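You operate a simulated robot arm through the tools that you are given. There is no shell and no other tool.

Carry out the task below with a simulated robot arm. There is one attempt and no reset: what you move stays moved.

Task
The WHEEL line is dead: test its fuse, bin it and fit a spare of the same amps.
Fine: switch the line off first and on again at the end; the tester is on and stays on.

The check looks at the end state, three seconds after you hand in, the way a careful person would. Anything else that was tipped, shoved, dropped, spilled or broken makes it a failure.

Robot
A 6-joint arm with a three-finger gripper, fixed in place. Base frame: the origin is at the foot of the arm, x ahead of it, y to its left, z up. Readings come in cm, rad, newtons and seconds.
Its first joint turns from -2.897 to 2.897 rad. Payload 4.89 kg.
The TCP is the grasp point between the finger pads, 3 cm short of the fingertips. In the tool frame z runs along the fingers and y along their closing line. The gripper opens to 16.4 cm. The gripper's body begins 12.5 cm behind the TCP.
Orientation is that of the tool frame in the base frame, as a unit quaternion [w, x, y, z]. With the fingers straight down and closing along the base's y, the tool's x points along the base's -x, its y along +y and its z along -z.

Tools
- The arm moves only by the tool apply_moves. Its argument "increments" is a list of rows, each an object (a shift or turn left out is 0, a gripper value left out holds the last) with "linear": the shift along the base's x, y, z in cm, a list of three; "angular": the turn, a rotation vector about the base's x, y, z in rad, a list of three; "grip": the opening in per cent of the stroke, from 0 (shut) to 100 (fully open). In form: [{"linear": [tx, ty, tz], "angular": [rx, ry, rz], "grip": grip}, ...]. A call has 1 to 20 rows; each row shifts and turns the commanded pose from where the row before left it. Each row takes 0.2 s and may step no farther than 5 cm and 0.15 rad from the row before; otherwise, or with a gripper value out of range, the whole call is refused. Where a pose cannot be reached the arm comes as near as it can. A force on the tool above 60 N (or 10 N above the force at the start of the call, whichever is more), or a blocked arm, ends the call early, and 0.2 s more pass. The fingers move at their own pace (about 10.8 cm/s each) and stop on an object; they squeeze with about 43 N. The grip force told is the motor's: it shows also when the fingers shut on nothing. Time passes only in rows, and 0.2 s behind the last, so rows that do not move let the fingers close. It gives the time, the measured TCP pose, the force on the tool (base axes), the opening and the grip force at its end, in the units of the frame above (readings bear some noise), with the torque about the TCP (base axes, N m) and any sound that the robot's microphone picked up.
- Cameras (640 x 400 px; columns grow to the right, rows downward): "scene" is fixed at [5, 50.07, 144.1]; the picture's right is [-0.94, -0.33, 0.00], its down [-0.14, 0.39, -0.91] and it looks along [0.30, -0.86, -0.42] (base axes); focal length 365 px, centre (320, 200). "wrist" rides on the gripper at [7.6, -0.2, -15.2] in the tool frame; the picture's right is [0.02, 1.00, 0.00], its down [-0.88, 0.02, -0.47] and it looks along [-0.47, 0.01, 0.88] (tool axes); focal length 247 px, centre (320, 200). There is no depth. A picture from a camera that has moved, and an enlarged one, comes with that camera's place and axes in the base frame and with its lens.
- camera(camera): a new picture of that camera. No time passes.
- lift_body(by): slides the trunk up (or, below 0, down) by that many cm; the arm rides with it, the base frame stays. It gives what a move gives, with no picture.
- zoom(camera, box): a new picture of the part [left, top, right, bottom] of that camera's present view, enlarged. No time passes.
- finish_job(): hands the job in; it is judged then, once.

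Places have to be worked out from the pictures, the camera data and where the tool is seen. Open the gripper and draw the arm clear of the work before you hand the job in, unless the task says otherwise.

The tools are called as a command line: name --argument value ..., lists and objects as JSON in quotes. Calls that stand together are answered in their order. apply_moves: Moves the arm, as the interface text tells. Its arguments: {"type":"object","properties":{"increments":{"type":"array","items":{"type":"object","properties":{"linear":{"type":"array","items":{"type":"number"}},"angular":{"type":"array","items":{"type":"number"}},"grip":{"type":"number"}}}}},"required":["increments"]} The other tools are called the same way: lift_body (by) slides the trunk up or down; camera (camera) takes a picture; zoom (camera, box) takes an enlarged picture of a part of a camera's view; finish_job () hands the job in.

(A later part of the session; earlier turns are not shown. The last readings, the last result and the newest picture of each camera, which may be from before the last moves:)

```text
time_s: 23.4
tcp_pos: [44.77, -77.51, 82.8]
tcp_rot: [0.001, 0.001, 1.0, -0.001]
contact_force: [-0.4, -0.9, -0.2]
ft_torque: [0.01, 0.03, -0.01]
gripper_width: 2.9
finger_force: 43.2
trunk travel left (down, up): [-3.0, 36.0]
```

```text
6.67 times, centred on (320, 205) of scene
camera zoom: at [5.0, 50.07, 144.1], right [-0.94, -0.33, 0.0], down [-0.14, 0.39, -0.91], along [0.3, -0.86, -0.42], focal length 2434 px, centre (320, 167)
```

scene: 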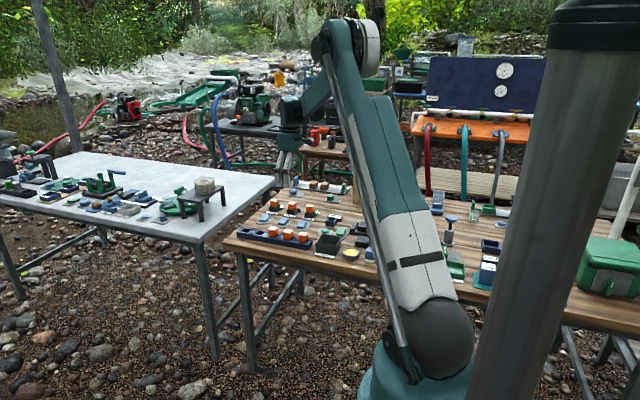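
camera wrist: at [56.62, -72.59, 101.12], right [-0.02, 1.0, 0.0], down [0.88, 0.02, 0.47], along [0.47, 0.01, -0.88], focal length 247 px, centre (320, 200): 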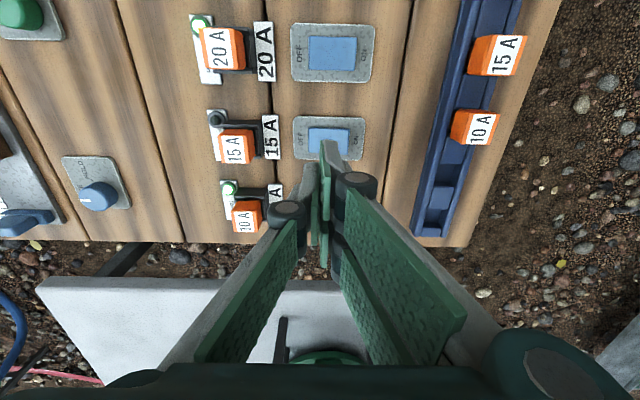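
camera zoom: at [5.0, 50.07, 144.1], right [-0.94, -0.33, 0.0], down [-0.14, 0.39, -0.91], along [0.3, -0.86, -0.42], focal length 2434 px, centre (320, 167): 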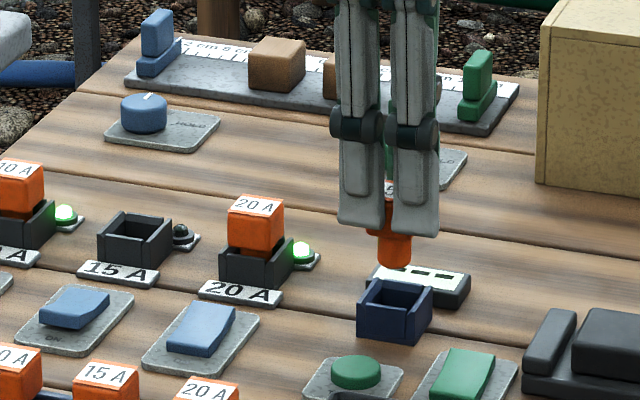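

Gold contact, foot and fuse columns line up within about 1 mm. I descend into the socket in steps, expecting seating around TCP z 78.5.

apply_moves --increments '[{"linear": [0, 0, -1]}, {"linear": [0, 0, -0.8]}, {"linear": [0, 0, -0.6]}, {"linear": [0, 0, -0.6]}, {"linear": [0, 0, 0]}]'

zoom --camera "scene" --box '[290, 175, 350, 235]'

zoom --camera "wrist" --box '[240, 90, 400, 220]'

```text
time_s: 24.6
tcp_pos: [44.87, -77.53, 79.67]
tcp_rot: [0.0, 0.001, 1.0, 0.0]
contact_force: [0.5, -0.2, 0.0]
ft_torque: [-0.04, 0.05, 0.01]
gripper_width: 2.88
finger_force: 42.3
trunk travel left (down, up): [-3.0, 36.0]
```

```text
6.67 times, centred on (320, 205) of scene
camera zoom: at [5.0, 50.07, 144.1], right [-0.94, -0.33, 0.0], down [-0.14, 0.39, -0.91], along [0.3, -0.86, -0.42], focal length 2434 px, centre (320, 167)
```

zoom: 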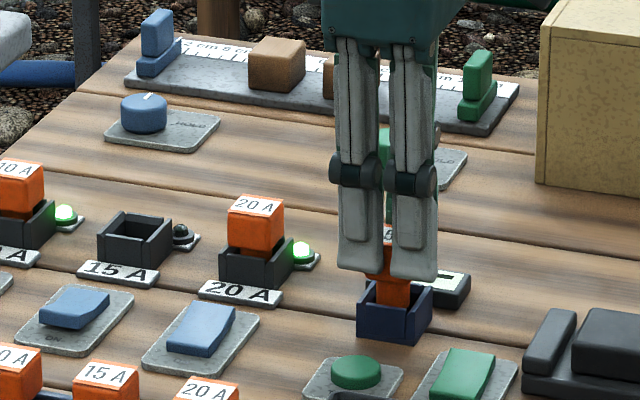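

```text
3.08 times, centred on (320, 155) of wrist
camera zoom: at [37.19, -77.62, 95.06], right [-0.02, 1.0, 0.0], down [0.88, 0.02, 0.47], along [0.47, 0.01, -0.88], focal length 760 px, centre (320, 338)
```

zoom: 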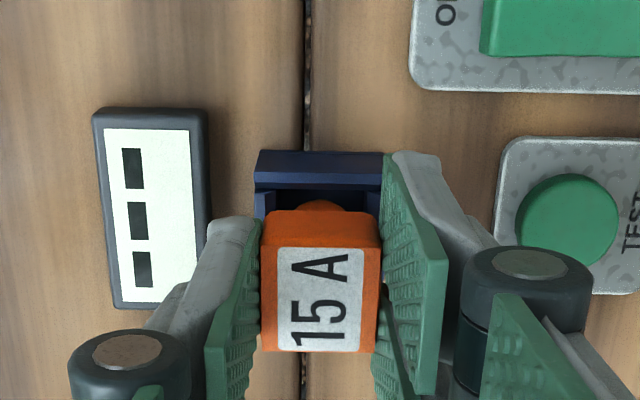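

The foot is inside the socket with no contact force. I go on down gently until it seats.

apply_moves --increments '[{"linear": [0, 0, -0.4]}, {"linear": [0, 0, -0.3]}, {"linear": [0, 0, -0.2]}, {"linear": [0, 0, 0]}]'

```text
time_s: 25.6
tcp_pos: [44.83, -77.62, 78.92]
tcp_rot: [0.0, 0.001, 1.0, 0.0]
contact_force: [0.6, 0.4, -0.4]
ft_torque: [0.02, 0.02, -0.01]
gripper_width: 2.89
finger_force: 42.5
trunk travel left (down, up): [-3.0, 36.0]
```

apply_moves --increments '[{"linear": [0, 0, -0.2]}, {"linear": [0, 0, -0.15]}, {"linear": [0, 0, 0]}]'

zoom --camera "scene" --box '[290, 175, 350, 235]'

```text
time_s: 26.4
tcp_pos: [44.75, -77.68, 78.59]
tcp_rot: [0.001, 0.001, 1.0, -0.001]
contact_force: [-1.2, -1.0, 5.7]
ft_torque: [-0.09, -0.05, 0.02]
gripper_width: 2.89
finger_force: 43.5
trunk travel left (down, up): [-3.0, 36.0]
```

```text
6.67 times, centred on (320, 205) of scene
camera zoom: at [5.0, 50.07, 144.1], right [-0.94, -0.33, 0.0], down [-0.14, 0.39, -0.91], along [0.3, -0.86, -0.42], focal length 2434 px, centre (320, 167)
```

zoom: 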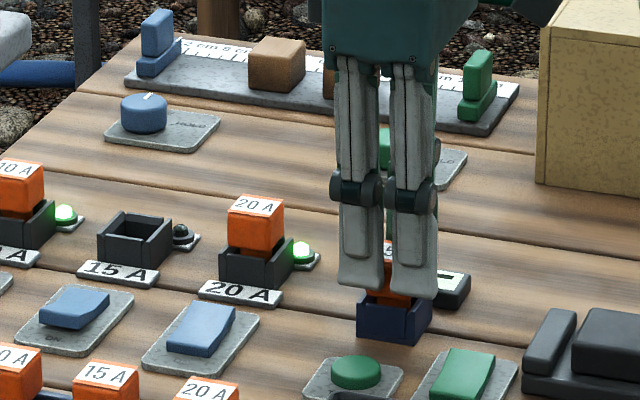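

Seated with 5.7 N at the expected height. I release with a modest opening and rise straight up.

apply_moves --increments '[{"linear": [0, 0, 0], "grip": 28}, {"linear": [0, 0, 0]}, {"linear": [0, 0, 0]}, {"linear": [0, 0, 1]}, {"linear": [0, 0, 2]}, {"linear": [0, 0, 3]}, {"linear": [0, 0, 3]}, {"linear": [0, 0, 0]}]'

zoom --camera "wrist" --box '[220, 70, 440, 220]'

zoom --camera "scene" --box '[290, 175, 370, 245]'

```text
time_s: 28.1
tcp_pos: [44.53, -77.64, 87.43]
tcp_rot: [0.0, 0.001, 1.0, 0.0]
contact_force: [0.1, -0.1, 0.0]
ft_torque: [0.03, 0.0, -0.03]
gripper_width: 4.58
finger_force: 0.0
trunk travel left (down, up): [-3.0, 36.0]
```

```text
2.67 times, centred on (330, 145) of wrist
camera zoom: at [36.99, -77.61, 102.84], right [-0.02, 1.0, 0.0], down [0.88, 0.02, 0.47], along [0.47, 0.01, -0.88], focal length 659 px, centre (293, 347)
```

zoom: 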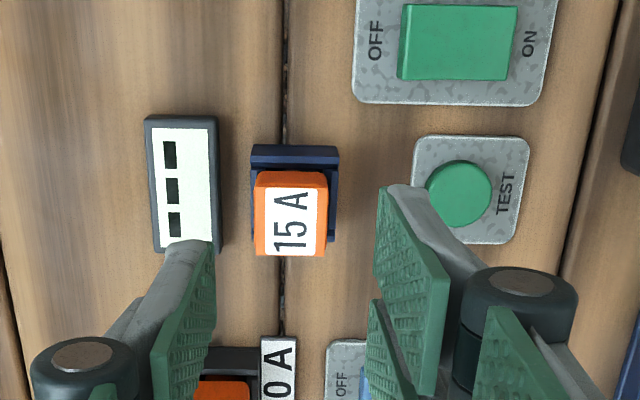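

```text
5.71 times, centred on (330, 210) of scene
camera zoom: at [5.0, 50.07, 144.1], right [-0.94, -0.33, 0.0], down [-0.14, 0.39, -0.91], along [0.3, -0.86, -0.42], focal length 2086 px, centre (263, 143)
```

zoom: 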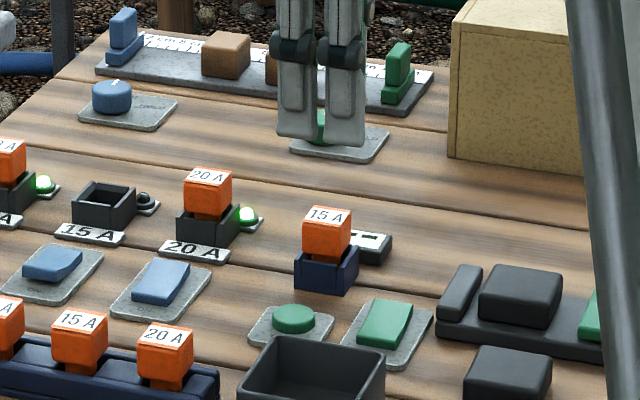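

The fuse sits in the tester. The TEST button is near (44.5, -70.1); I close the fingers and move above it at (44.8, -70.1), stopping at z≈79.5.

apply_moves --increments '[{"linear": [0.1, 3.7, 0], "grip": 0}, {"linear": [0.1, 3.8, 0]}, {"linear": [0, 0, -4]}, {"linear": [0, 0, -4]}, {"linear": [0, 0, 0]}, {"linear": [0, 0, 0]}]'

zoom --camera "wrist" --box '[220, 90, 420, 220]'

zoom --camera "scene" --box '[290, 175, 370, 245]'

```text
time_s: 29.6
tcp_pos: [44.57, -69.94, 79.66]
tcp_rot: [0.001, 0.001, 1.0, -0.001]
contact_force: [-0.3, 0.1, 0.9]
ft_torque: [0.01, 0.01, 0.0]
gripper_width: 0.01
finger_force: 43.1
trunk travel left (down, up): [-3.0, 36.0]
```

```text
3.08 times, centred on (320, 155) of wrist
camera zoom: at [36.98, -69.98, 94.99], right [-0.02, 1.0, 0.0], down [0.88, 0.02, 0.47], along [0.47, 0.01, -0.88], focal length 760 px, centre (320, 338)
```

zoom: 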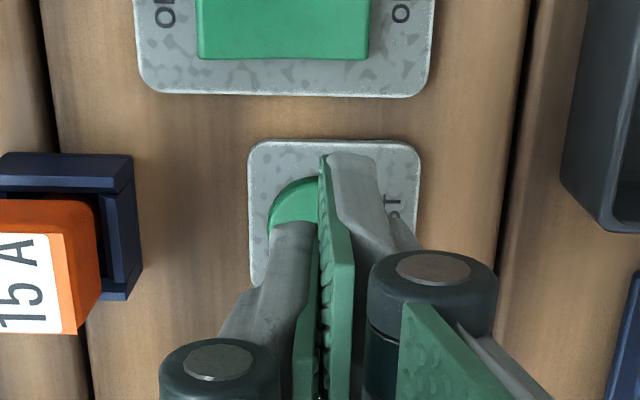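

```text
5.71 times, centred on (330, 210) of scene
camera zoom: at [5.0, 50.07, 144.1], right [-0.94, -0.33, 0.0], down [-0.14, 0.39, -0.91], along [0.3, -0.86, -0.42], focal length 2086 px, centre (263, 143)
```

zoom: 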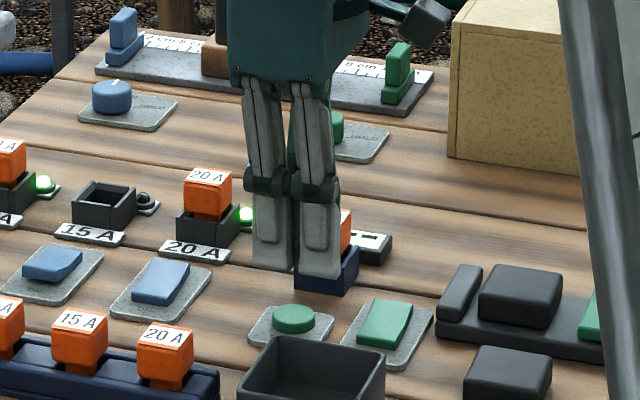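

Aligned over the button. I descend in steps, watching for force and any sound.

apply_moves --increments '[{"linear": [0, 0, -1]}, {"linear": [0, 0, -0.6]}, {"linear": [0, 0, -0.4]}, {"linear": [0, 0, 0]}]'

zoom --camera "scene" --box '[290, 175, 370, 245]'

```text
time_s: 30.6
tcp_pos: [44.94, -69.97, 77.66]
tcp_rot: [0.0, 0.002, 1.0, -0.001]
contact_force: [1.2, -0.1, -0.6]
ft_torque: [-0.03, 0.01, -0.02]
gripper_width: 0.02
finger_force: 43.5
trunk travel left (down, up): [-3.0, 36.0]
```

```text
5.71 times, centred on (330, 210) of scene
camera zoom: at [5.0, 50.07, 144.1], right [-0.94, -0.33, 0.0], down [-0.14, 0.39, -0.91], along [0.3, -0.86, -0.42], focal length 2086 px, centre (263, 143)
```

zoom: 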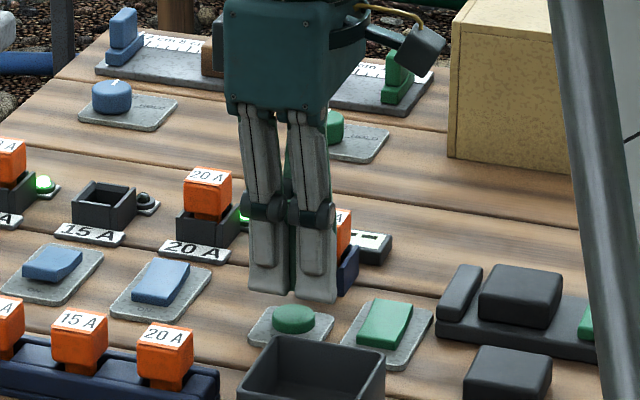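

Still free at tip z≈74.7; I continue in quarter-centimetre steps.

apply_moves --increments '[{"linear": [0, 0, -0.25]}, {"linear": [0, 0, -0.25]}, {"linear": [0, 0, -0.2]}, {"linear": [0, 0, 0]}]'

```text
time_s: 31.6
tcp_pos: [44.97, -69.89, 77.02]
tcp_rot: [0.0, 0.001, 1.0, -0.001]
contact_force: [0.2, -0.1, -0.6]
ft_torque: [0.02, -0.01, -0.02]
gripper_width: 0.0
finger_force: 43.1
trunk travel left (down, up): [-3.0, 36.0]
```

apply_moves --increments '[{"linear": [0, 0, -0.2]}, {"linear": [0, 0, -0.2]}, {"linear": [0, 0, 0]}]'

zoom --camera "wrist" --box '[120, 90, 420, 250]'

zoom --camera "scene" --box '[300, 200, 350, 245]'

```text
time_s: 32.4
tcp_pos: [44.99, -70.02, 76.54]
tcp_rot: [-0.001, 0.001, 1.0, -0.001]
contact_force: [0.7, 0.8, 0.6]
ft_torque: [-0.03, -0.02, 0.01]
gripper_width: 0.01
finger_force: 42.6
trunk travel left (down, up): [-3.0, 36.0]
```

```text
2.13 times, centred on (270, 170) of wrist
camera zoom: at [37.38, -70.1, 91.87], right [-0.02, 1.0, 0.0], down [0.88, 0.02, 0.47], along [0.47, 0.01, -0.88], focal length 527 px, centre (427, 264)
```

zoom: 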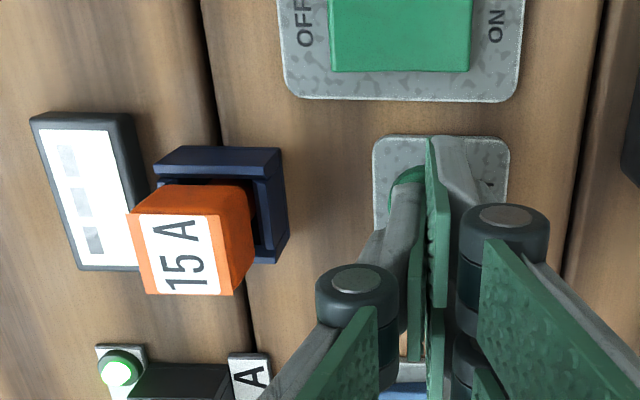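

```text
8.89 times, centred on (325, 222) of scene
camera zoom: at [5.0, 50.07, 144.1], right [-0.94, -0.33, 0.0], down [-0.14, 0.39, -0.91], along [0.3, -0.86, -0.42], focal length 3245 px, centre (276, 0)
```

zoom: 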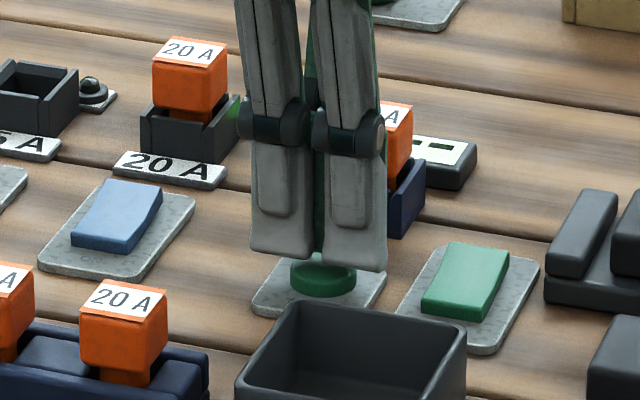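

Not touching yet at tip z≈73.5. I continue down in small steps.

apply_moves --increments '[{"linear": [0, 0, -0.15]}, {"linear": [0, 0, -0.15]}, {"linear": [0, 0, 0]}]'

zoom --camera "wrist" --box '[120, 90, 420, 250]'

```text
time_s: 33.1
tcp_pos: [45.09, -70.18, 76.31]
tcp_rot: [0.001, 0.001, 1.0, -0.001]
contact_force: [-0.8, 0.0, 0.3]
ft_torque: [0.01, -0.01, 0.01]
gripper_width: 0.0
finger_force: 43.8
trunk travel left (down, up): [-3.0, 36.0]
```

```text
2.13 times, centred on (270, 170) of wrist
camera zoom: at [37.34, -70.09, 91.59], right [-0.02, 1.0, 0.0], down [0.88, 0.02, 0.47], along [0.47, 0.01, -0.88], focal length 527 px, centre (427, 264)
```

zoom: 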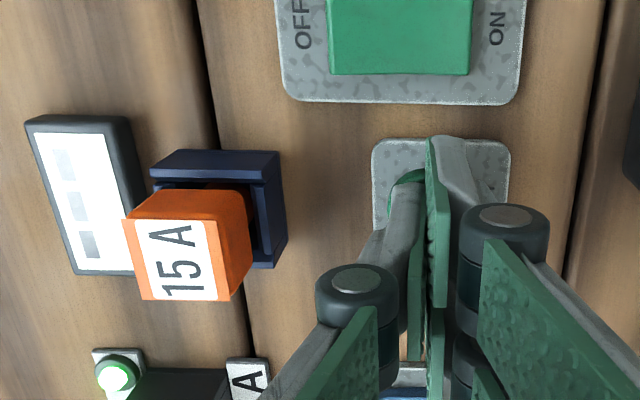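

apply_moves --increments '[{"linear": [0, 0, -0.15]}, {"linear": [0, 0, -0.1]}, {"linear": [0, 0, 0]}]'

zoom --camera "wrist" --box '[120, 90, 420, 250]'

zoom --camera "scene" --box '[300, 200, 350, 245]'

```text
time_s: 34.0
tcp_pos: [45.08, -69.91, 76.03]
tcp_rot: [0.0, 0.0, 1.0, 0.0]
contact_force: [0.3, 0.2, 0.5]
ft_torque: [0.0, 0.02, -0.04]
gripper_width: 0.0
finger_force: 42.6
trunk travel left (down, up): [-3.0, 36.0]
```

```text
2.13 times, centred on (270, 170) of wrist
camera zoom: at [37.36, -70.03, 91.32], right [-0.02, 1.0, 0.0], down [0.88, 0.02, 0.47], along [0.47, 0.01, -0.88], focal length 527 px, centre (427, 264)
```

zoom: 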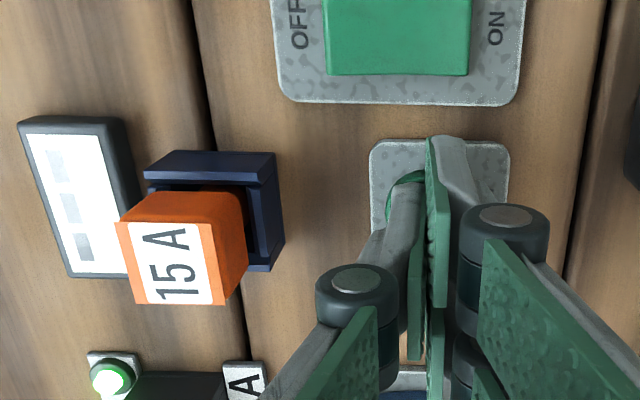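

```text
8.89 times, centred on (325, 222) of scene
camera zoom: at [5.0, 50.07, 144.1], right [-0.94, -0.33, 0.0], down [-0.14, 0.39, -0.91], along [0.3, -0.86, -0.42], focal length 3245 px, centre (276, 0)
```

zoom: 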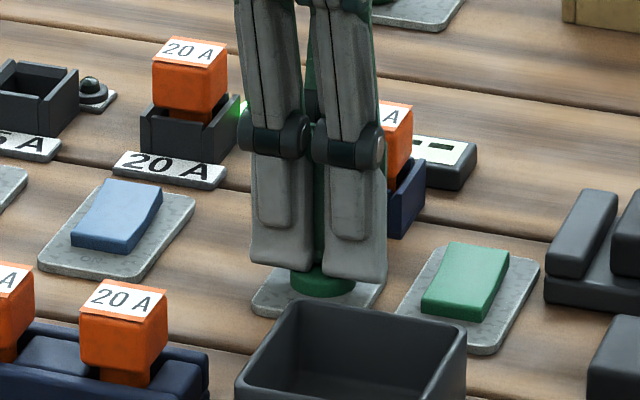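

Still no force; the scene view shows a small gap. I keep going down.

apply_moves --increments '[{"linear": [0, 0, -0.15]}, {"linear": [0, 0, -0.15]}, {"linear": [0, 0, 0]}]'

zoom --camera "wrist" --box '[120, 90, 420, 250]'

zoom --camera "scene" --box '[300, 200, 350, 245]'

```text
time_s: 34.8
tcp_pos: [44.9, -69.9, 75.72]
tcp_rot: [0.002, 0.001, 1.0, 0.0]
contact_force: [0.4, -0.2, 2.2]
ft_torque: [-0.02, -0.06, 0.0]
gripper_width: 0.6
finger_force: 44.8
trunk travel left (down, up): [-3.0, 36.0]
heard: click
```

```text
2.13 times, centred on (270, 170) of wrist
camera zoom: at [37.28, -70.05, 91.02], right [-0.02, 1.0, 0.0], down [0.88, 0.02, 0.47], along [0.47, 0.01, -0.88], focal length 527 px, centre (427, 264)
```

zoom: 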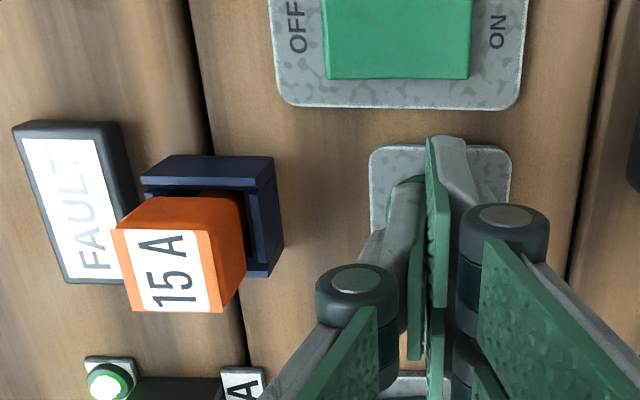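

```text
8.89 times, centred on (325, 222) of scene
camera zoom: at [5.0, 50.07, 144.1], right [-0.94, -0.33, 0.0], down [-0.14, 0.39, -0.91], along [0.3, -0.86, -0.42], focal length 3245 px, centre (276, 0)
```

zoom: 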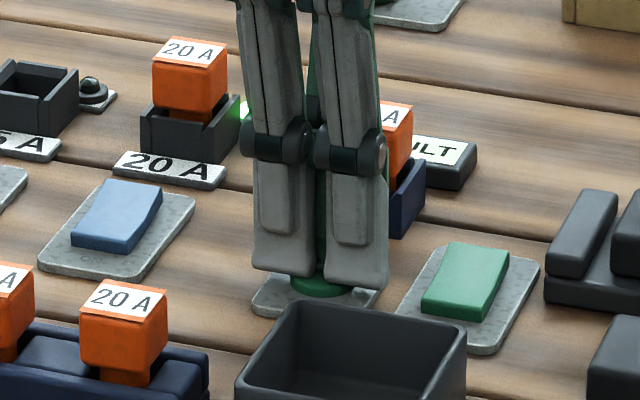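

A click was heard and the display reads "FAULT": the fuse is confirmed dead. I rise and move back above the tested fuse with the gripper opening.

apply_moves --increments '[{"linear": [0, 0, 1]}, {"linear": [0, 0, 3]}, {"linear": [0, 0, 4]}, {"linear": [0, 0, 4]}, {"linear": [0, -3.8, 0], "grip": 32}, {"linear": [-0.1, -3.8, 0]}, {"linear": [0, 0, 0]}, {"linear": [0, 0, 0]}]'

zoom --camera "wrist" --box '[220, 70, 440, 220]'

zoom --camera "scene" --box '[290, 190, 370, 245]'

```text
time_s: 36.5
tcp_pos: [45.1, -77.91, 87.9]
tcp_rot: [0.0, 0.001, 1.0, 0.0]
contact_force: [0.2, 0.4, 1.3]
ft_torque: [0.0, 0.01, -0.01]
gripper_width: 5.26
finger_force: 0.1
trunk travel left (down, up): [-3.0, 36.0]
```

```text
2.67 times, centred on (330, 145) of wrist
camera zoom: at [37.43, -78.05, 103.33], right [-0.02, 1.0, 0.0], down [0.88, 0.02, 0.47], along [0.47, 0.01, -0.88], focal length 659 px, centre (293, 347)
```

zoom: 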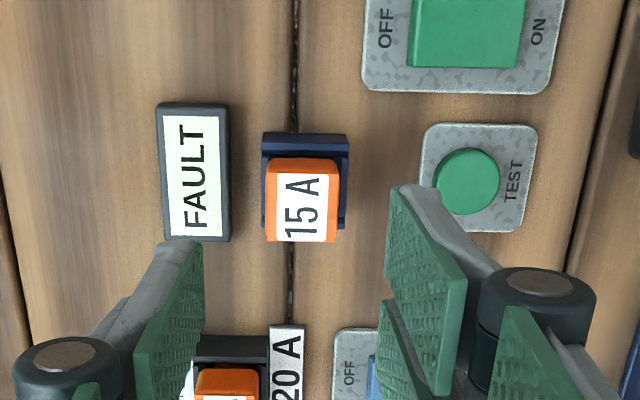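

```text
7.27 times, centred on (330, 218) of scene
camera zoom: at [5.0, 50.07, 144.1], right [-0.94, -0.33, 0.0], down [-0.14, 0.39, -0.91], along [0.3, -0.86, -0.42], focal length 2655 px, centre (247, 73)
```

zoom: 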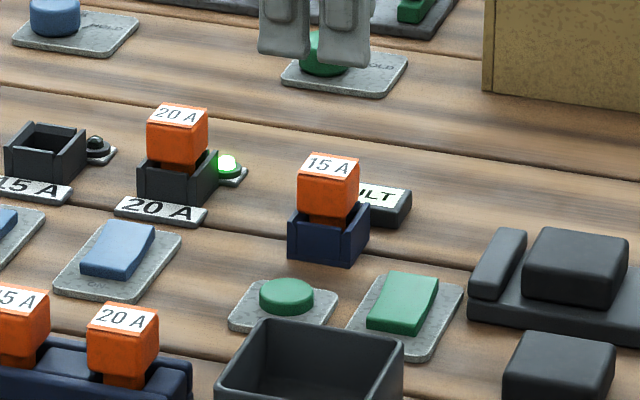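

Display clearly shows FAULT. The fuse is about +0.3 cm in y and -0.2 cm in x from the TCP; I correct and descend around it to grip height.

apply_moves --increments '[{"linear": [-0.2, 0.3, 0]}, {"linear": [0, 0, -4]}, {"linear": [0, 0, -3]}, {"linear": [0, 0, -1.1]}, {"linear": [0, 0, 0]}, {"linear": [0, 0, 0]}]'

zoom --camera "wrist" --box '[220, 100, 420, 230]'

```text
time_s: 38.0
tcp_pos: [44.65, -77.51, 79.48]
tcp_rot: [0.001, 0.0, 1.0, 0.0]
contact_force: [0.5, 0.3, 0.4]
ft_torque: [0.02, 0.0, 0.01]
gripper_width: 5.25
finger_force: 0.0
trunk travel left (down, up): [-3.0, 36.0]
```

```text
3.08 times, centred on (320, 165) of wrist
camera zoom: at [37.03, -77.57, 94.85], right [-0.02, 1.0, 0.0], down [0.88, 0.02, 0.47], along [0.47, 0.01, -0.88], focal length 760 px, centre (320, 308)
```

zoom: 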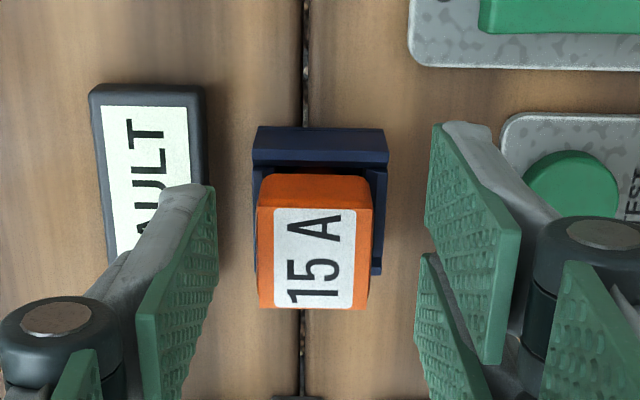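

Centred within 1 mm. I lower 0.95 cm to the grip height and close.

apply_moves --increments '[{"linear": [0, -0.1, -0.5]}, {"linear": [0, 0, -0.45]}, {"linear": [0, 0, 0]}, {"linear": [0, 0, 0], "grip": 15}, {"linear": [0, 0, 0], "grip": 0}, {"linear": [0, 0, 0]}, {"linear": [0, 0, 0]}]'

```text
time_s: 39.5
tcp_pos: [44.72, -77.54, 78.61]
tcp_rot: [0.001, 0.001, 1.0, -0.001]
contact_force: [0.3, -0.1, 1.2]
ft_torque: [-0.05, 0.01, -0.01]
gripper_width: 2.89
finger_force: 42.8
trunk travel left (down, up): [-3.0, 36.0]
```

Gripped at 2.89 cm. I lift out and carry it over toward the WASTE bin near (39.7, -58.3).

apply_moves --increments '[{"linear": [0, 0, 0.5]}, {"linear": [0, 0, 1]}, {"linear": [0, 0, 2]}, {"linear": [0, 0, 3]}, {"linear": [0, 0, 3]}, {"linear": [-1, 4, 0]}, {"linear": [-1, 4, 0]}, {"linear": [-1, 4, 0]}, {"linear": [-1, 4, 0]}, {"linear": [-1, 3.2, 0]}, {"linear": [0, 0, 0]}, {"linear": [0, 0, 0]}]'

camera --camera "wrist"

zoom --camera "scene" --box '[290, 170, 390, 270]'

```text
time_s: 42.1
tcp_pos: [39.7, -58.63, 88.42]
tcp_rot: [0.001, 0.001, 1.0, 0.0]
contact_force: [-0.5, -0.6, 0.2]
ft_torque: [0.03, -0.02, 0.0]
gripper_width: 2.9
finger_force: 43.1
trunk travel left (down, up): [-3.0, 36.0]
```

```text
taken
camera wrist: at [32.08, -58.63, 103.84], right [-0.02, 1.0, 0.0], down [0.88, 0.02, 0.47], along [0.47, 0.01, -0.88], focal length 247 px, centre (320, 200)
```

wrist: 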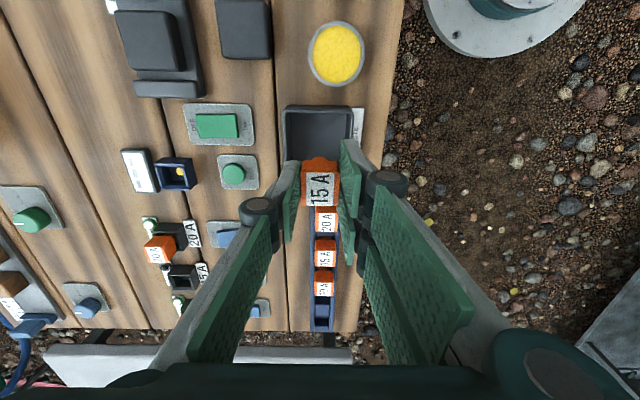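

```text
4.00 times, centred on (340, 220) of scene
camera zoom: at [5.0, 50.07, 144.1], right [-0.94, -0.33, 0.0], down [-0.14, 0.39, -0.91], along [0.3, -0.86, -0.42], focal length 1460 px, centre (240, 120)
```

zoom: 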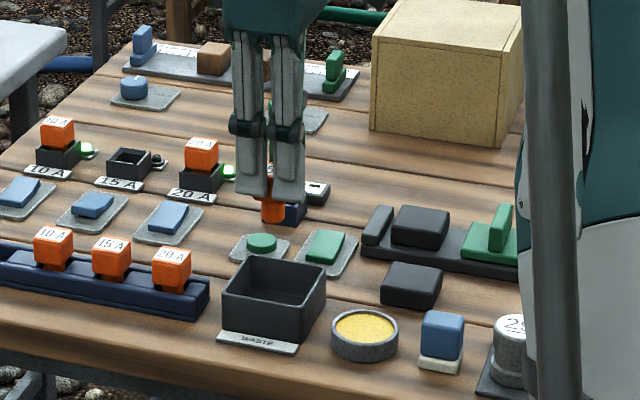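

The tool is over the bin area; I zoom to see exactly where the bin's rim lies relative to the drop point.

zoom --camera "wrist" --box '[260, 85, 400, 185]'

```text
4.00 times, centred on (330, 135) of wrist
camera zoom: at [32.08, -58.63, 103.84], right [-0.02, 1.0, 0.0], down [0.88, 0.02, 0.47], along [0.47, 0.01, -0.88], focal length 988 px, centre (280, 460)
```

zoom: 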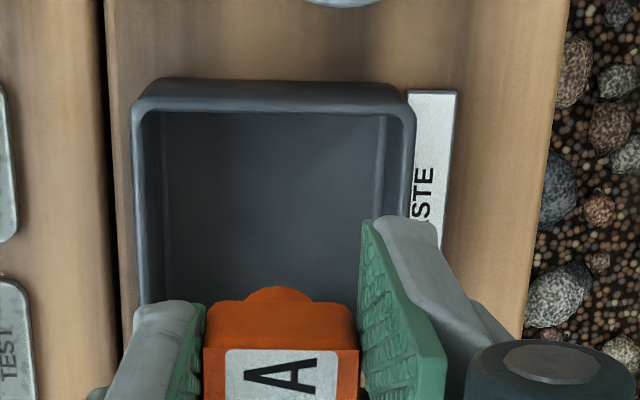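

The bin rim spans about 7.8 cm centred near (39.4, -58.5), so the fuse is nearly centred. I lower so the foot goes into the bin while the fingertips stay above the rim.

apply_moves --increments '[{"linear": [-0.3, 0, -2]}, {"linear": [0, 0, -2]}, {"linear": [0, 0, -1.5]}, {"linear": [0, 0, 0]}, {"linear": [0, 0, 0]}]'

zoom --camera "wrist" --box '[240, 85, 400, 195]'

zoom --camera "scene" --box '[320, 190, 390, 260]'

```text
time_s: 43.4
tcp_pos: [39.39, -58.38, 82.9]
tcp_rot: [0.001, 0.001, 1.0, -0.001]
contact_force: [-0.1, 0.6, 0.0]
ft_torque: [-0.02, -0.01, 0.0]
gripper_width: 2.88
finger_force: 42.5
trunk travel left (down, up): [-3.0, 36.0]
```

```text
3.64 times, centred on (320, 140) of wrist
camera zoom: at [31.79, -58.53, 98.16], right [-0.02, 1.0, 0.0], down [0.88, 0.02, 0.47], along [0.47, 0.01, -0.88], focal length 898 px, centre (320, 418)
```

zoom: 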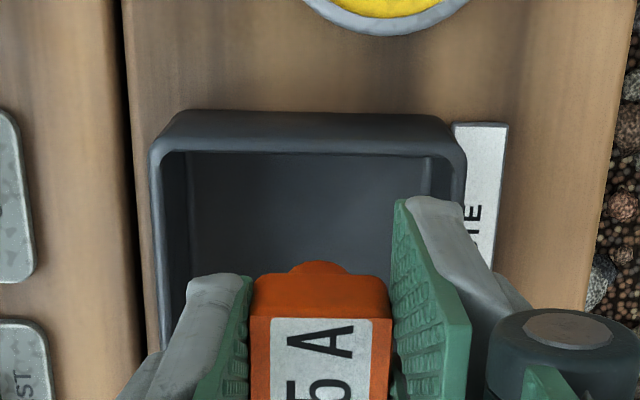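

```text
5.71 times, centred on (355, 225) of scene
camera zoom: at [5.0, 50.07, 144.1], right [-0.94, -0.33, 0.0], down [-0.14, 0.39, -0.91], along [0.3, -0.86, -0.42], focal length 2086 px, centre (120, 57)
```

zoom: 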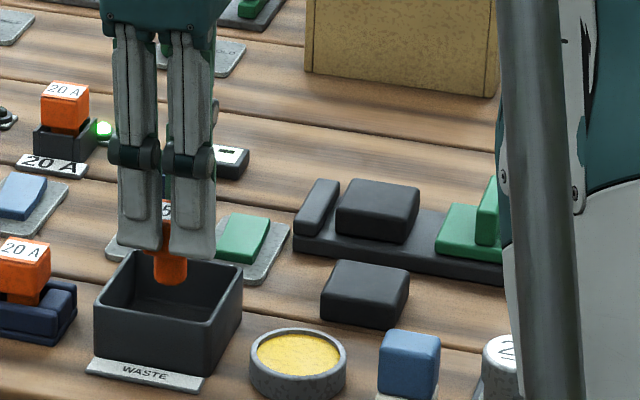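

The rim works out to z≈76.0 and the foot hangs over the interior. I lower to TCP z≈79.6 (tips above the rim, foot about 1 cm off the floor), shift -0.2 in y, and release.

apply_moves --increments '[{"linear": [0, -0.2, -1.5]}, {"linear": [0, 0, -1.2]}, {"linear": [0, 0, -0.6]}, {"linear": [0, 0, 0]}, {"linear": [0, 0, 0], "grip": 12}, {"linear": [0, 0, 0], "grip": 22}, {"linear": [0, 0, 0], "grip": 34}, {"linear": [0, 0, 0]}, {"linear": [0, 0, 0]}]'

zoom --camera "scene" --box '[310, 190, 390, 265]'

zoom --camera "wrist" --box '[240, 85, 400, 225]'

```text
time_s: 45.4
tcp_pos: [39.34, -58.53, 79.39]
tcp_rot: [0.0, 0.0, 1.0, -0.001]
contact_force: [0.0, -0.3, -0.4]
ft_torque: [0.01, 0.03, 0.01]
gripper_width: 5.57
finger_force: 0.1
trunk travel left (down, up): [-3.0, 36.0]
```

```text
5.33 times, centred on (350, 228) of scene
camera zoom: at [5.0, 50.07, 144.1], right [-0.94, -0.33, 0.0], down [-0.14, 0.39, -0.91], along [0.3, -0.86, -0.42], focal length 1947 px, centre (160, 53)
```

zoom: 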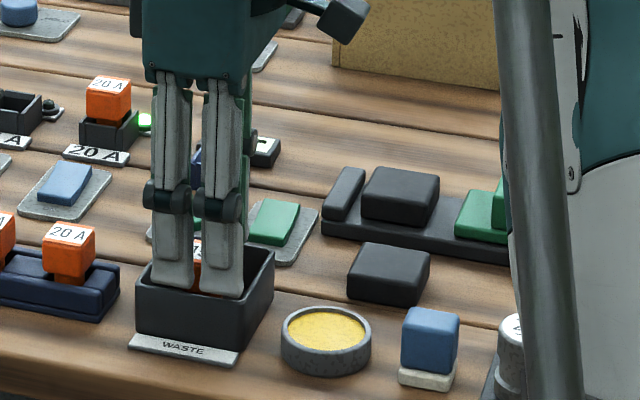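

```text
2.86 times, centred on (320, 155) of wrist
camera zoom: at [31.75, -58.61, 94.79], right [-0.02, 1.0, 0.0], down [0.88, 0.02, 0.47], along [0.47, 0.01, -0.88], focal length 706 px, centre (320, 329)
```

zoom: 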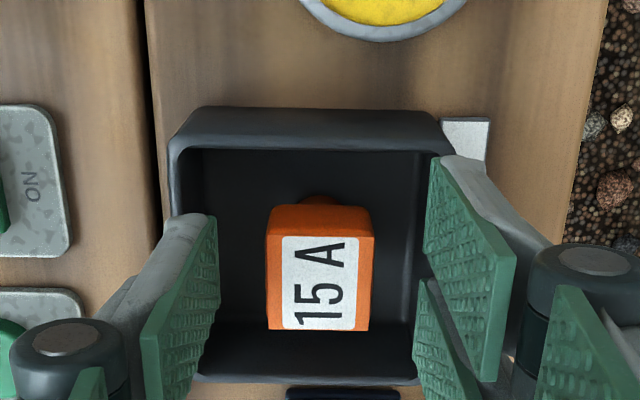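

The dead fuse stands in the WASTE bin, released. I rise clear and move toward the spare tray's 15 A fuse near (55.3, -56.8).

apply_moves --increments '[{"linear": [0, 0, 2]}, {"linear": [0, 0, 3]}, {"linear": [0, 0, 3.8]}, {"linear": [4, 0.4, 0]}, {"linear": [4, 0.4, 0]}, {"linear": [4, 0.4, 0]}, {"linear": [4, 0.4, 0], "grip": 36}, {"linear": [0, 0, 0]}, {"linear": [0, 0, 0]}]'

camera --camera "wrist"

zoom --camera "wrist" --box '[240, 70, 400, 190]'

zoom --camera "scene" --box '[230, 190, 370, 270]'

```text
time_s: 47.4
tcp_pos: [55.61, -56.96, 87.78]
tcp_rot: [0.001, 0.001, 1.0, -0.001]
contact_force: [-0.5, -0.4, 0.0]
ft_torque: [0.08, -0.04, 0.01]
gripper_width: 5.91
finger_force: 0.1
trunk travel left (down, up): [-3.0, 36.0]
```

```text
taken
camera wrist: at [47.97, -57.08, 103.16], right [-0.02, 1.0, 0.0], down [0.88, 0.02, 0.47], along [0.47, 0.01, -0.88], focal length 247 px, centre (320, 200)
```

wrist: 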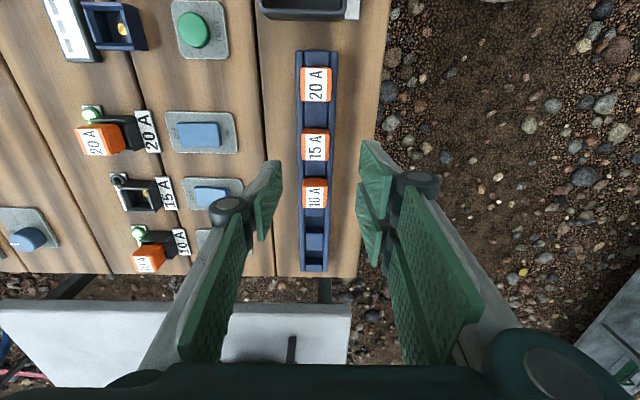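

```text
3.33 times, centred on (320, 130) of wrist
camera zoom: at [47.97, -57.08, 103.16], right [-0.02, 1.0, 0.0], down [0.88, 0.02, 0.47], along [0.47, 0.01, -0.88], focal length 823 px, centre (320, 433)
```

zoom: 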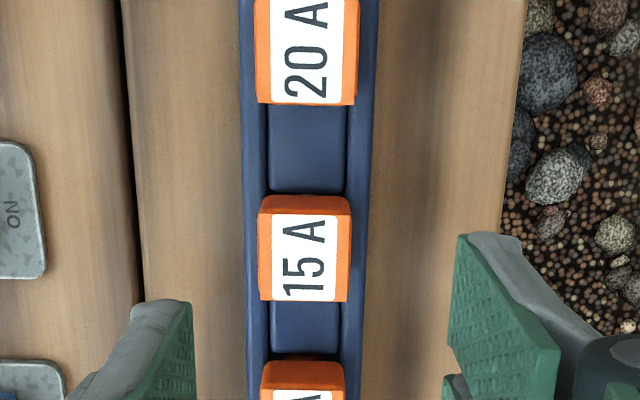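

```text
4.57 times, centred on (300, 230) of scene
camera zoom: at [5.0, 50.07, 144.1], right [-0.94, -0.33, 0.0], down [-0.14, 0.39, -0.91], along [0.3, -0.86, -0.42], focal length 1669 px, centre (411, 63)
```

zoom: 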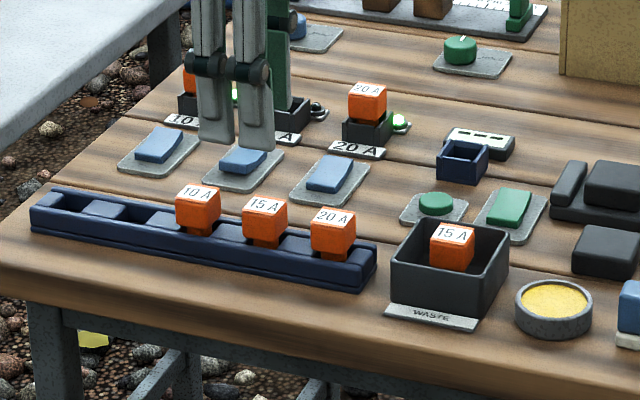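

The spare 15 A is in the tray's middle; its centre is about (-0.25, -0.5) from the TCP. I correct and descend to z≈80 to verify.

apply_moves --increments '[{"linear": [-0.25, -0.5, 0]}, {"linear": [0, 0, -3]}, {"linear": [0, 0, -3]}, {"linear": [0, 0, -1.9]}, {"linear": [0, 0, 0]}, {"linear": [0, 0, 0]}]'

zoom --camera "wrist" --box '[240, 100, 400, 220]'

zoom --camera "scene" --box '[250, 200, 330, 265]'

```text
time_s: 48.8
tcp_pos: [55.28, -57.21, 80.35]
tcp_rot: [0.001, 0.001, 1.0, -0.001]
contact_force: [0.6, -0.1, -0.6]
ft_torque: [0.03, -0.04, 0.0]
gripper_width: 5.9
finger_force: 0.0
trunk travel left (down, up): [-3.0, 36.0]
```

```text
3.33 times, centred on (320, 160) of wrist
camera zoom: at [47.67, -57.32, 95.69], right [-0.02, 1.0, 0.0], down [0.88, 0.02, 0.47], along [0.47, 0.01, -0.88], focal length 823 px, centre (320, 333)
```

zoom: 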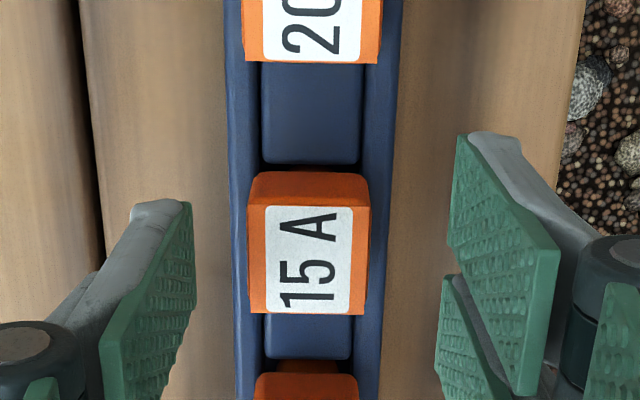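

```text
6.15 times, centred on (290, 232) of scene
camera zoom: at [5.0, 50.07, 144.1], right [-0.94, -0.33, 0.0], down [-0.14, 0.39, -0.91], along [0.3, -0.86, -0.42], focal length 2247 px, centre (505, 0)
```

zoom: 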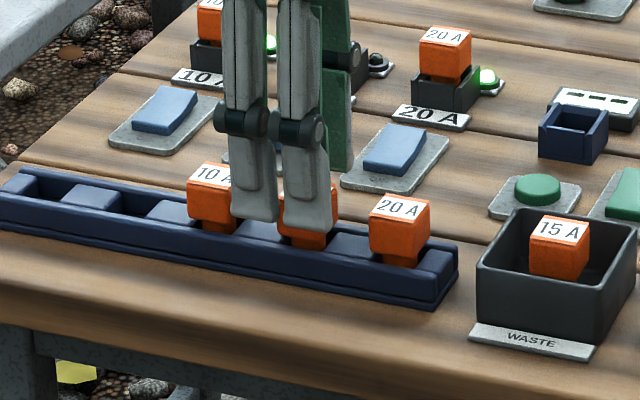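

The fuse is 0.27 cm further in -y and about 0.1 in +x. I correct, descend to the same relative grip height (TCP z≈78.55) and close.

apply_moves --increments '[{"linear": [0.1, -0.27, 0]}, {"linear": [0, 0, -1]}, {"linear": [0, 0, -0.8]}, {"linear": [0, 0, 0]}, {"linear": [0, 0, 0]}]'

zoom --camera "wrist" --box '[240, 110, 400, 230]'

zoom --camera "scene" --box '[250, 200, 330, 265]'

```text
time_s: 50.0
tcp_pos: [55.21, -57.46, 78.39]
tcp_rot: [0.001, 0.001, 1.0, -0.001]
contact_force: [-0.8, 0.1, -1.0]
ft_torque: [0.02, 0.01, 0.02]
gripper_width: 5.9
finger_force: 0.1
trunk travel left (down, up): [-3.0, 36.0]
```

```text
3.33 times, centred on (320, 170) of wrist
camera zoom: at [47.61, -57.56, 93.75], right [-0.02, 1.0, 0.0], down [0.88, 0.02, 0.47], along [0.47, 0.01, -0.88], focal length 823 px, centre (320, 300)
```

zoom: 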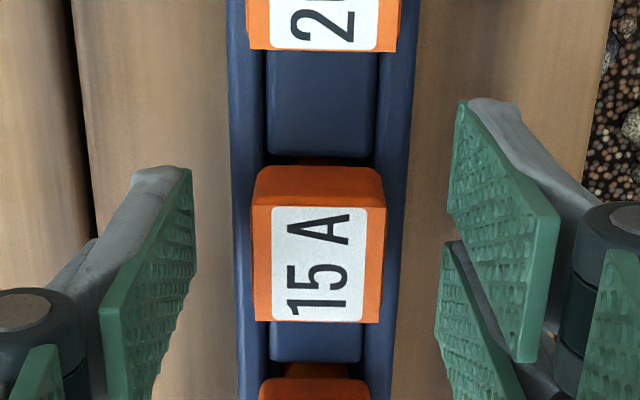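

```text
6.15 times, centred on (290, 232) of scene
camera zoom: at [5.0, 50.07, 144.1], right [-0.94, -0.33, 0.0], down [-0.14, 0.39, -0.91], along [0.3, -0.86, -0.42], focal length 2247 px, centre (505, 0)
```

zoom: 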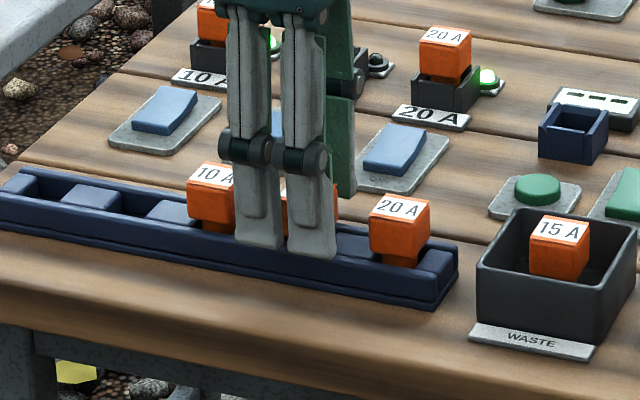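

Centred (fuse columns 252–384 about 318) and the tips are above the tray wall. I close the gripper.

apply_moves --increments '[{"linear": [0, 0, 0], "grip": 15}, {"linear": [0, 0, 0], "grip": 0}, {"linear": [0, 0, 0]}, {"linear": [0, 0, 0]}]'

zoom --camera "wrist" --box '[240, 110, 400, 230]'

```text
time_s: 51.0
tcp_pos: [55.29, -57.6, 78.38]
tcp_rot: [0.0, 0.0, 1.0, 0.0]
contact_force: [-0.1, 1.3, -0.2]
ft_torque: [-0.01, -0.01, -0.03]
gripper_width: 2.89
finger_force: 43.1
trunk travel left (down, up): [-3.0, 36.0]
```

```text
3.33 times, centred on (320, 170) of wrist
camera zoom: at [47.61, -57.56, 93.75], right [-0.02, 1.0, 0.0], down [0.88, 0.02, 0.47], along [0.47, 0.01, -0.88], focal length 823 px, centre (320, 300)
```

zoom: 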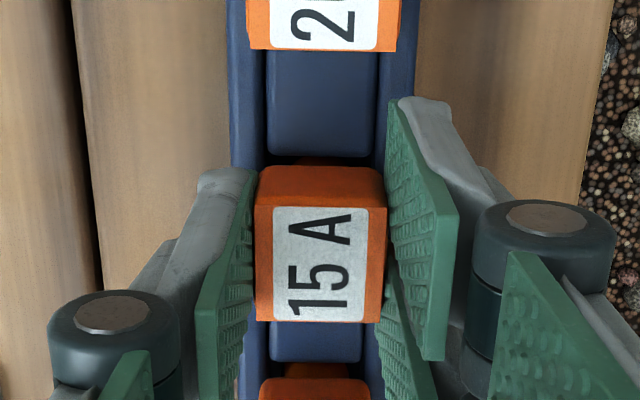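

Gripped at 2.89 cm. I lift straight up and check that the tray and neighbours stay in place.

apply_moves --increments '[{"linear": [0, 0, 0.5]}, {"linear": [0, 0, 0.5]}, {"linear": [0, 0, 1]}, {"linear": [0, 0, 2]}, {"linear": [0, 0, 3]}, {"linear": [0, 0, 3]}, {"linear": [0, 0, 0]}]'

zoom --camera "wrist" --box '[240, 90, 400, 220]'

zoom --camera "scene" --box '[230, 180, 350, 265]'

```text
time_s: 52.5
tcp_pos: [55.35, -57.74, 88.64]
tcp_rot: [0.0, 0.001, 1.0, -0.001]
contact_force: [-0.2, -0.1, -0.1]
ft_torque: [0.04, 0.03, -0.03]
gripper_width: 2.87
finger_force: 43.2
trunk travel left (down, up): [-3.0, 36.0]
```

```text
3.08 times, centred on (320, 155) of wrist
camera zoom: at [47.71, -57.8, 103.88], right [-0.02, 1.0, 0.0], down [0.88, 0.02, 0.47], along [0.47, 0.01, -0.88], focal length 760 px, centre (320, 338)
```

zoom: 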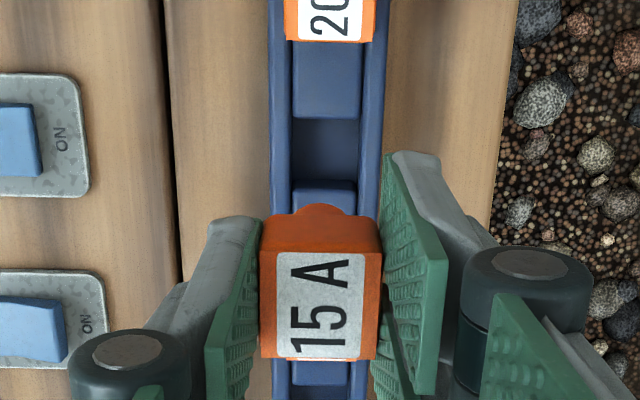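

```text
4.71 times, centred on (290, 222) of scene
camera zoom: at [5.0, 50.07, 144.1], right [-0.94, -0.33, 0.0], down [-0.14, 0.39, -0.91], along [0.3, -0.86, -0.42], focal length 1718 px, centre (461, 94)
```

zoom: 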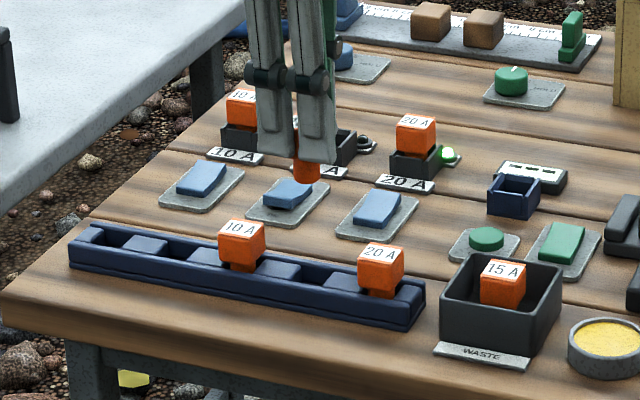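

Only the 15 A spare left the tray. I carry it at z≈88.6 over to the empty WHEEL holder at (63.7, -81.05).

apply_moves --increments '[{"linear": [1.4, -4, 0]}, {"linear": [1.4, -4, 0]}, {"linear": [1.4, -4, 0]}, {"linear": [1.4, -4, 0]}, {"linear": [1.4, -4, 0]}, {"linear": [1.4, -3.4, 0]}, {"linear": [0, 0, -1.3]}, {"linear": [0, 0, 0]}, {"linear": [0, 0, 0]}]'

zoom --camera "wrist" --box '[240, 90, 400, 220]'

zoom --camera "scene" --box '[260, 165, 320, 225]'

```text
time_s: 54.5
tcp_pos: [63.59, -81.37, 86.96]
tcp_rot: [0.0, 0.001, 1.0, -0.001]
contact_force: [-0.2, -0.6, -0.5]
ft_torque: [0.03, 0.03, -0.03]
gripper_width: 2.87
finger_force: 42.8
trunk travel left (down, up): [-3.0, 36.0]
```

```text
3.08 times, centred on (320, 155) of wrist
camera zoom: at [56.06, -81.42, 102.36], right [-0.02, 1.0, 0.0], down [0.88, 0.02, 0.47], along [0.47, 0.01, -0.88], focal length 760 px, centre (320, 338)
```

zoom: 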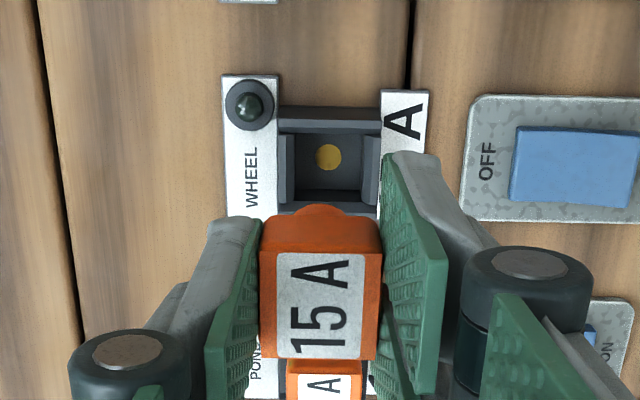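

```text
6.67 times, centred on (290, 195) of scene
camera zoom: at [5.0, 50.07, 144.1], right [-0.94, -0.33, 0.0], down [-0.14, 0.39, -0.91], along [0.3, -0.86, -0.42], focal length 2434 px, centre (520, 233)
```

zoom: 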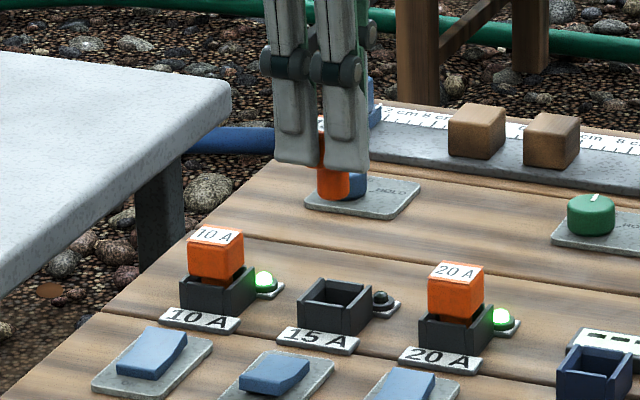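

The holder is about 0.3 cm to the +y side of the carried fuse. I zoom in further to gauge how this spare sits in the grip compared with the first fuse.

zoom --camera "wrist" --box '[250, 125, 390, 225]'

zoom --camera "scene" --box '[280, 170, 310, 200]'

```text
4.00 times, centred on (320, 175) of wrist
camera zoom: at [56.06, -81.42, 102.36], right [-0.02, 1.0, 0.0], down [0.88, 0.02, 0.47], along [0.47, 0.01, -0.88], focal length 988 px, centre (320, 300)
```

zoom: 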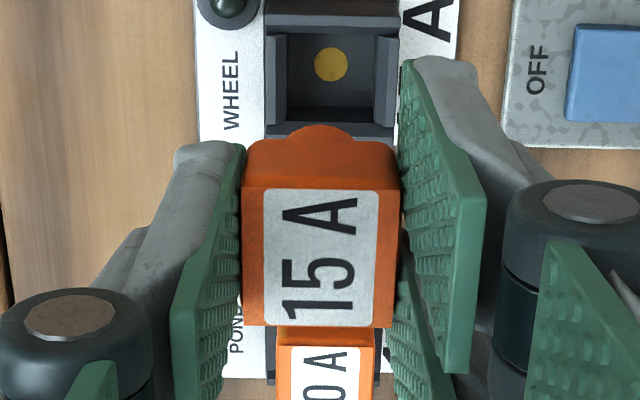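

```text
13.33 times, centred on (295, 185) of scene
camera zoom: at [5.0, 50.07, 144.1], right [-0.94, -0.33, 0.0], down [-0.14, 0.39, -0.91], along [0.3, -0.86, -0.42], focal length 4868 px, centre (653, 400)
```

zoom: 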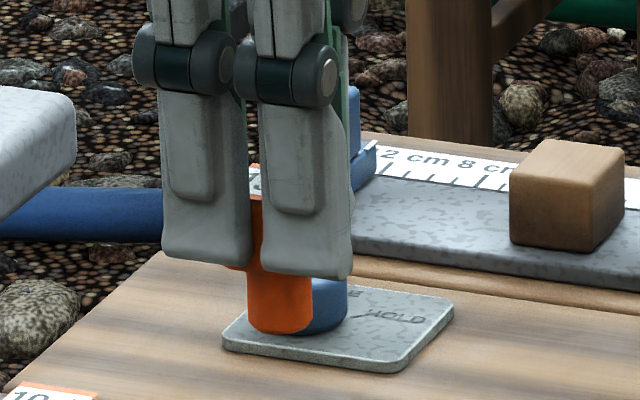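

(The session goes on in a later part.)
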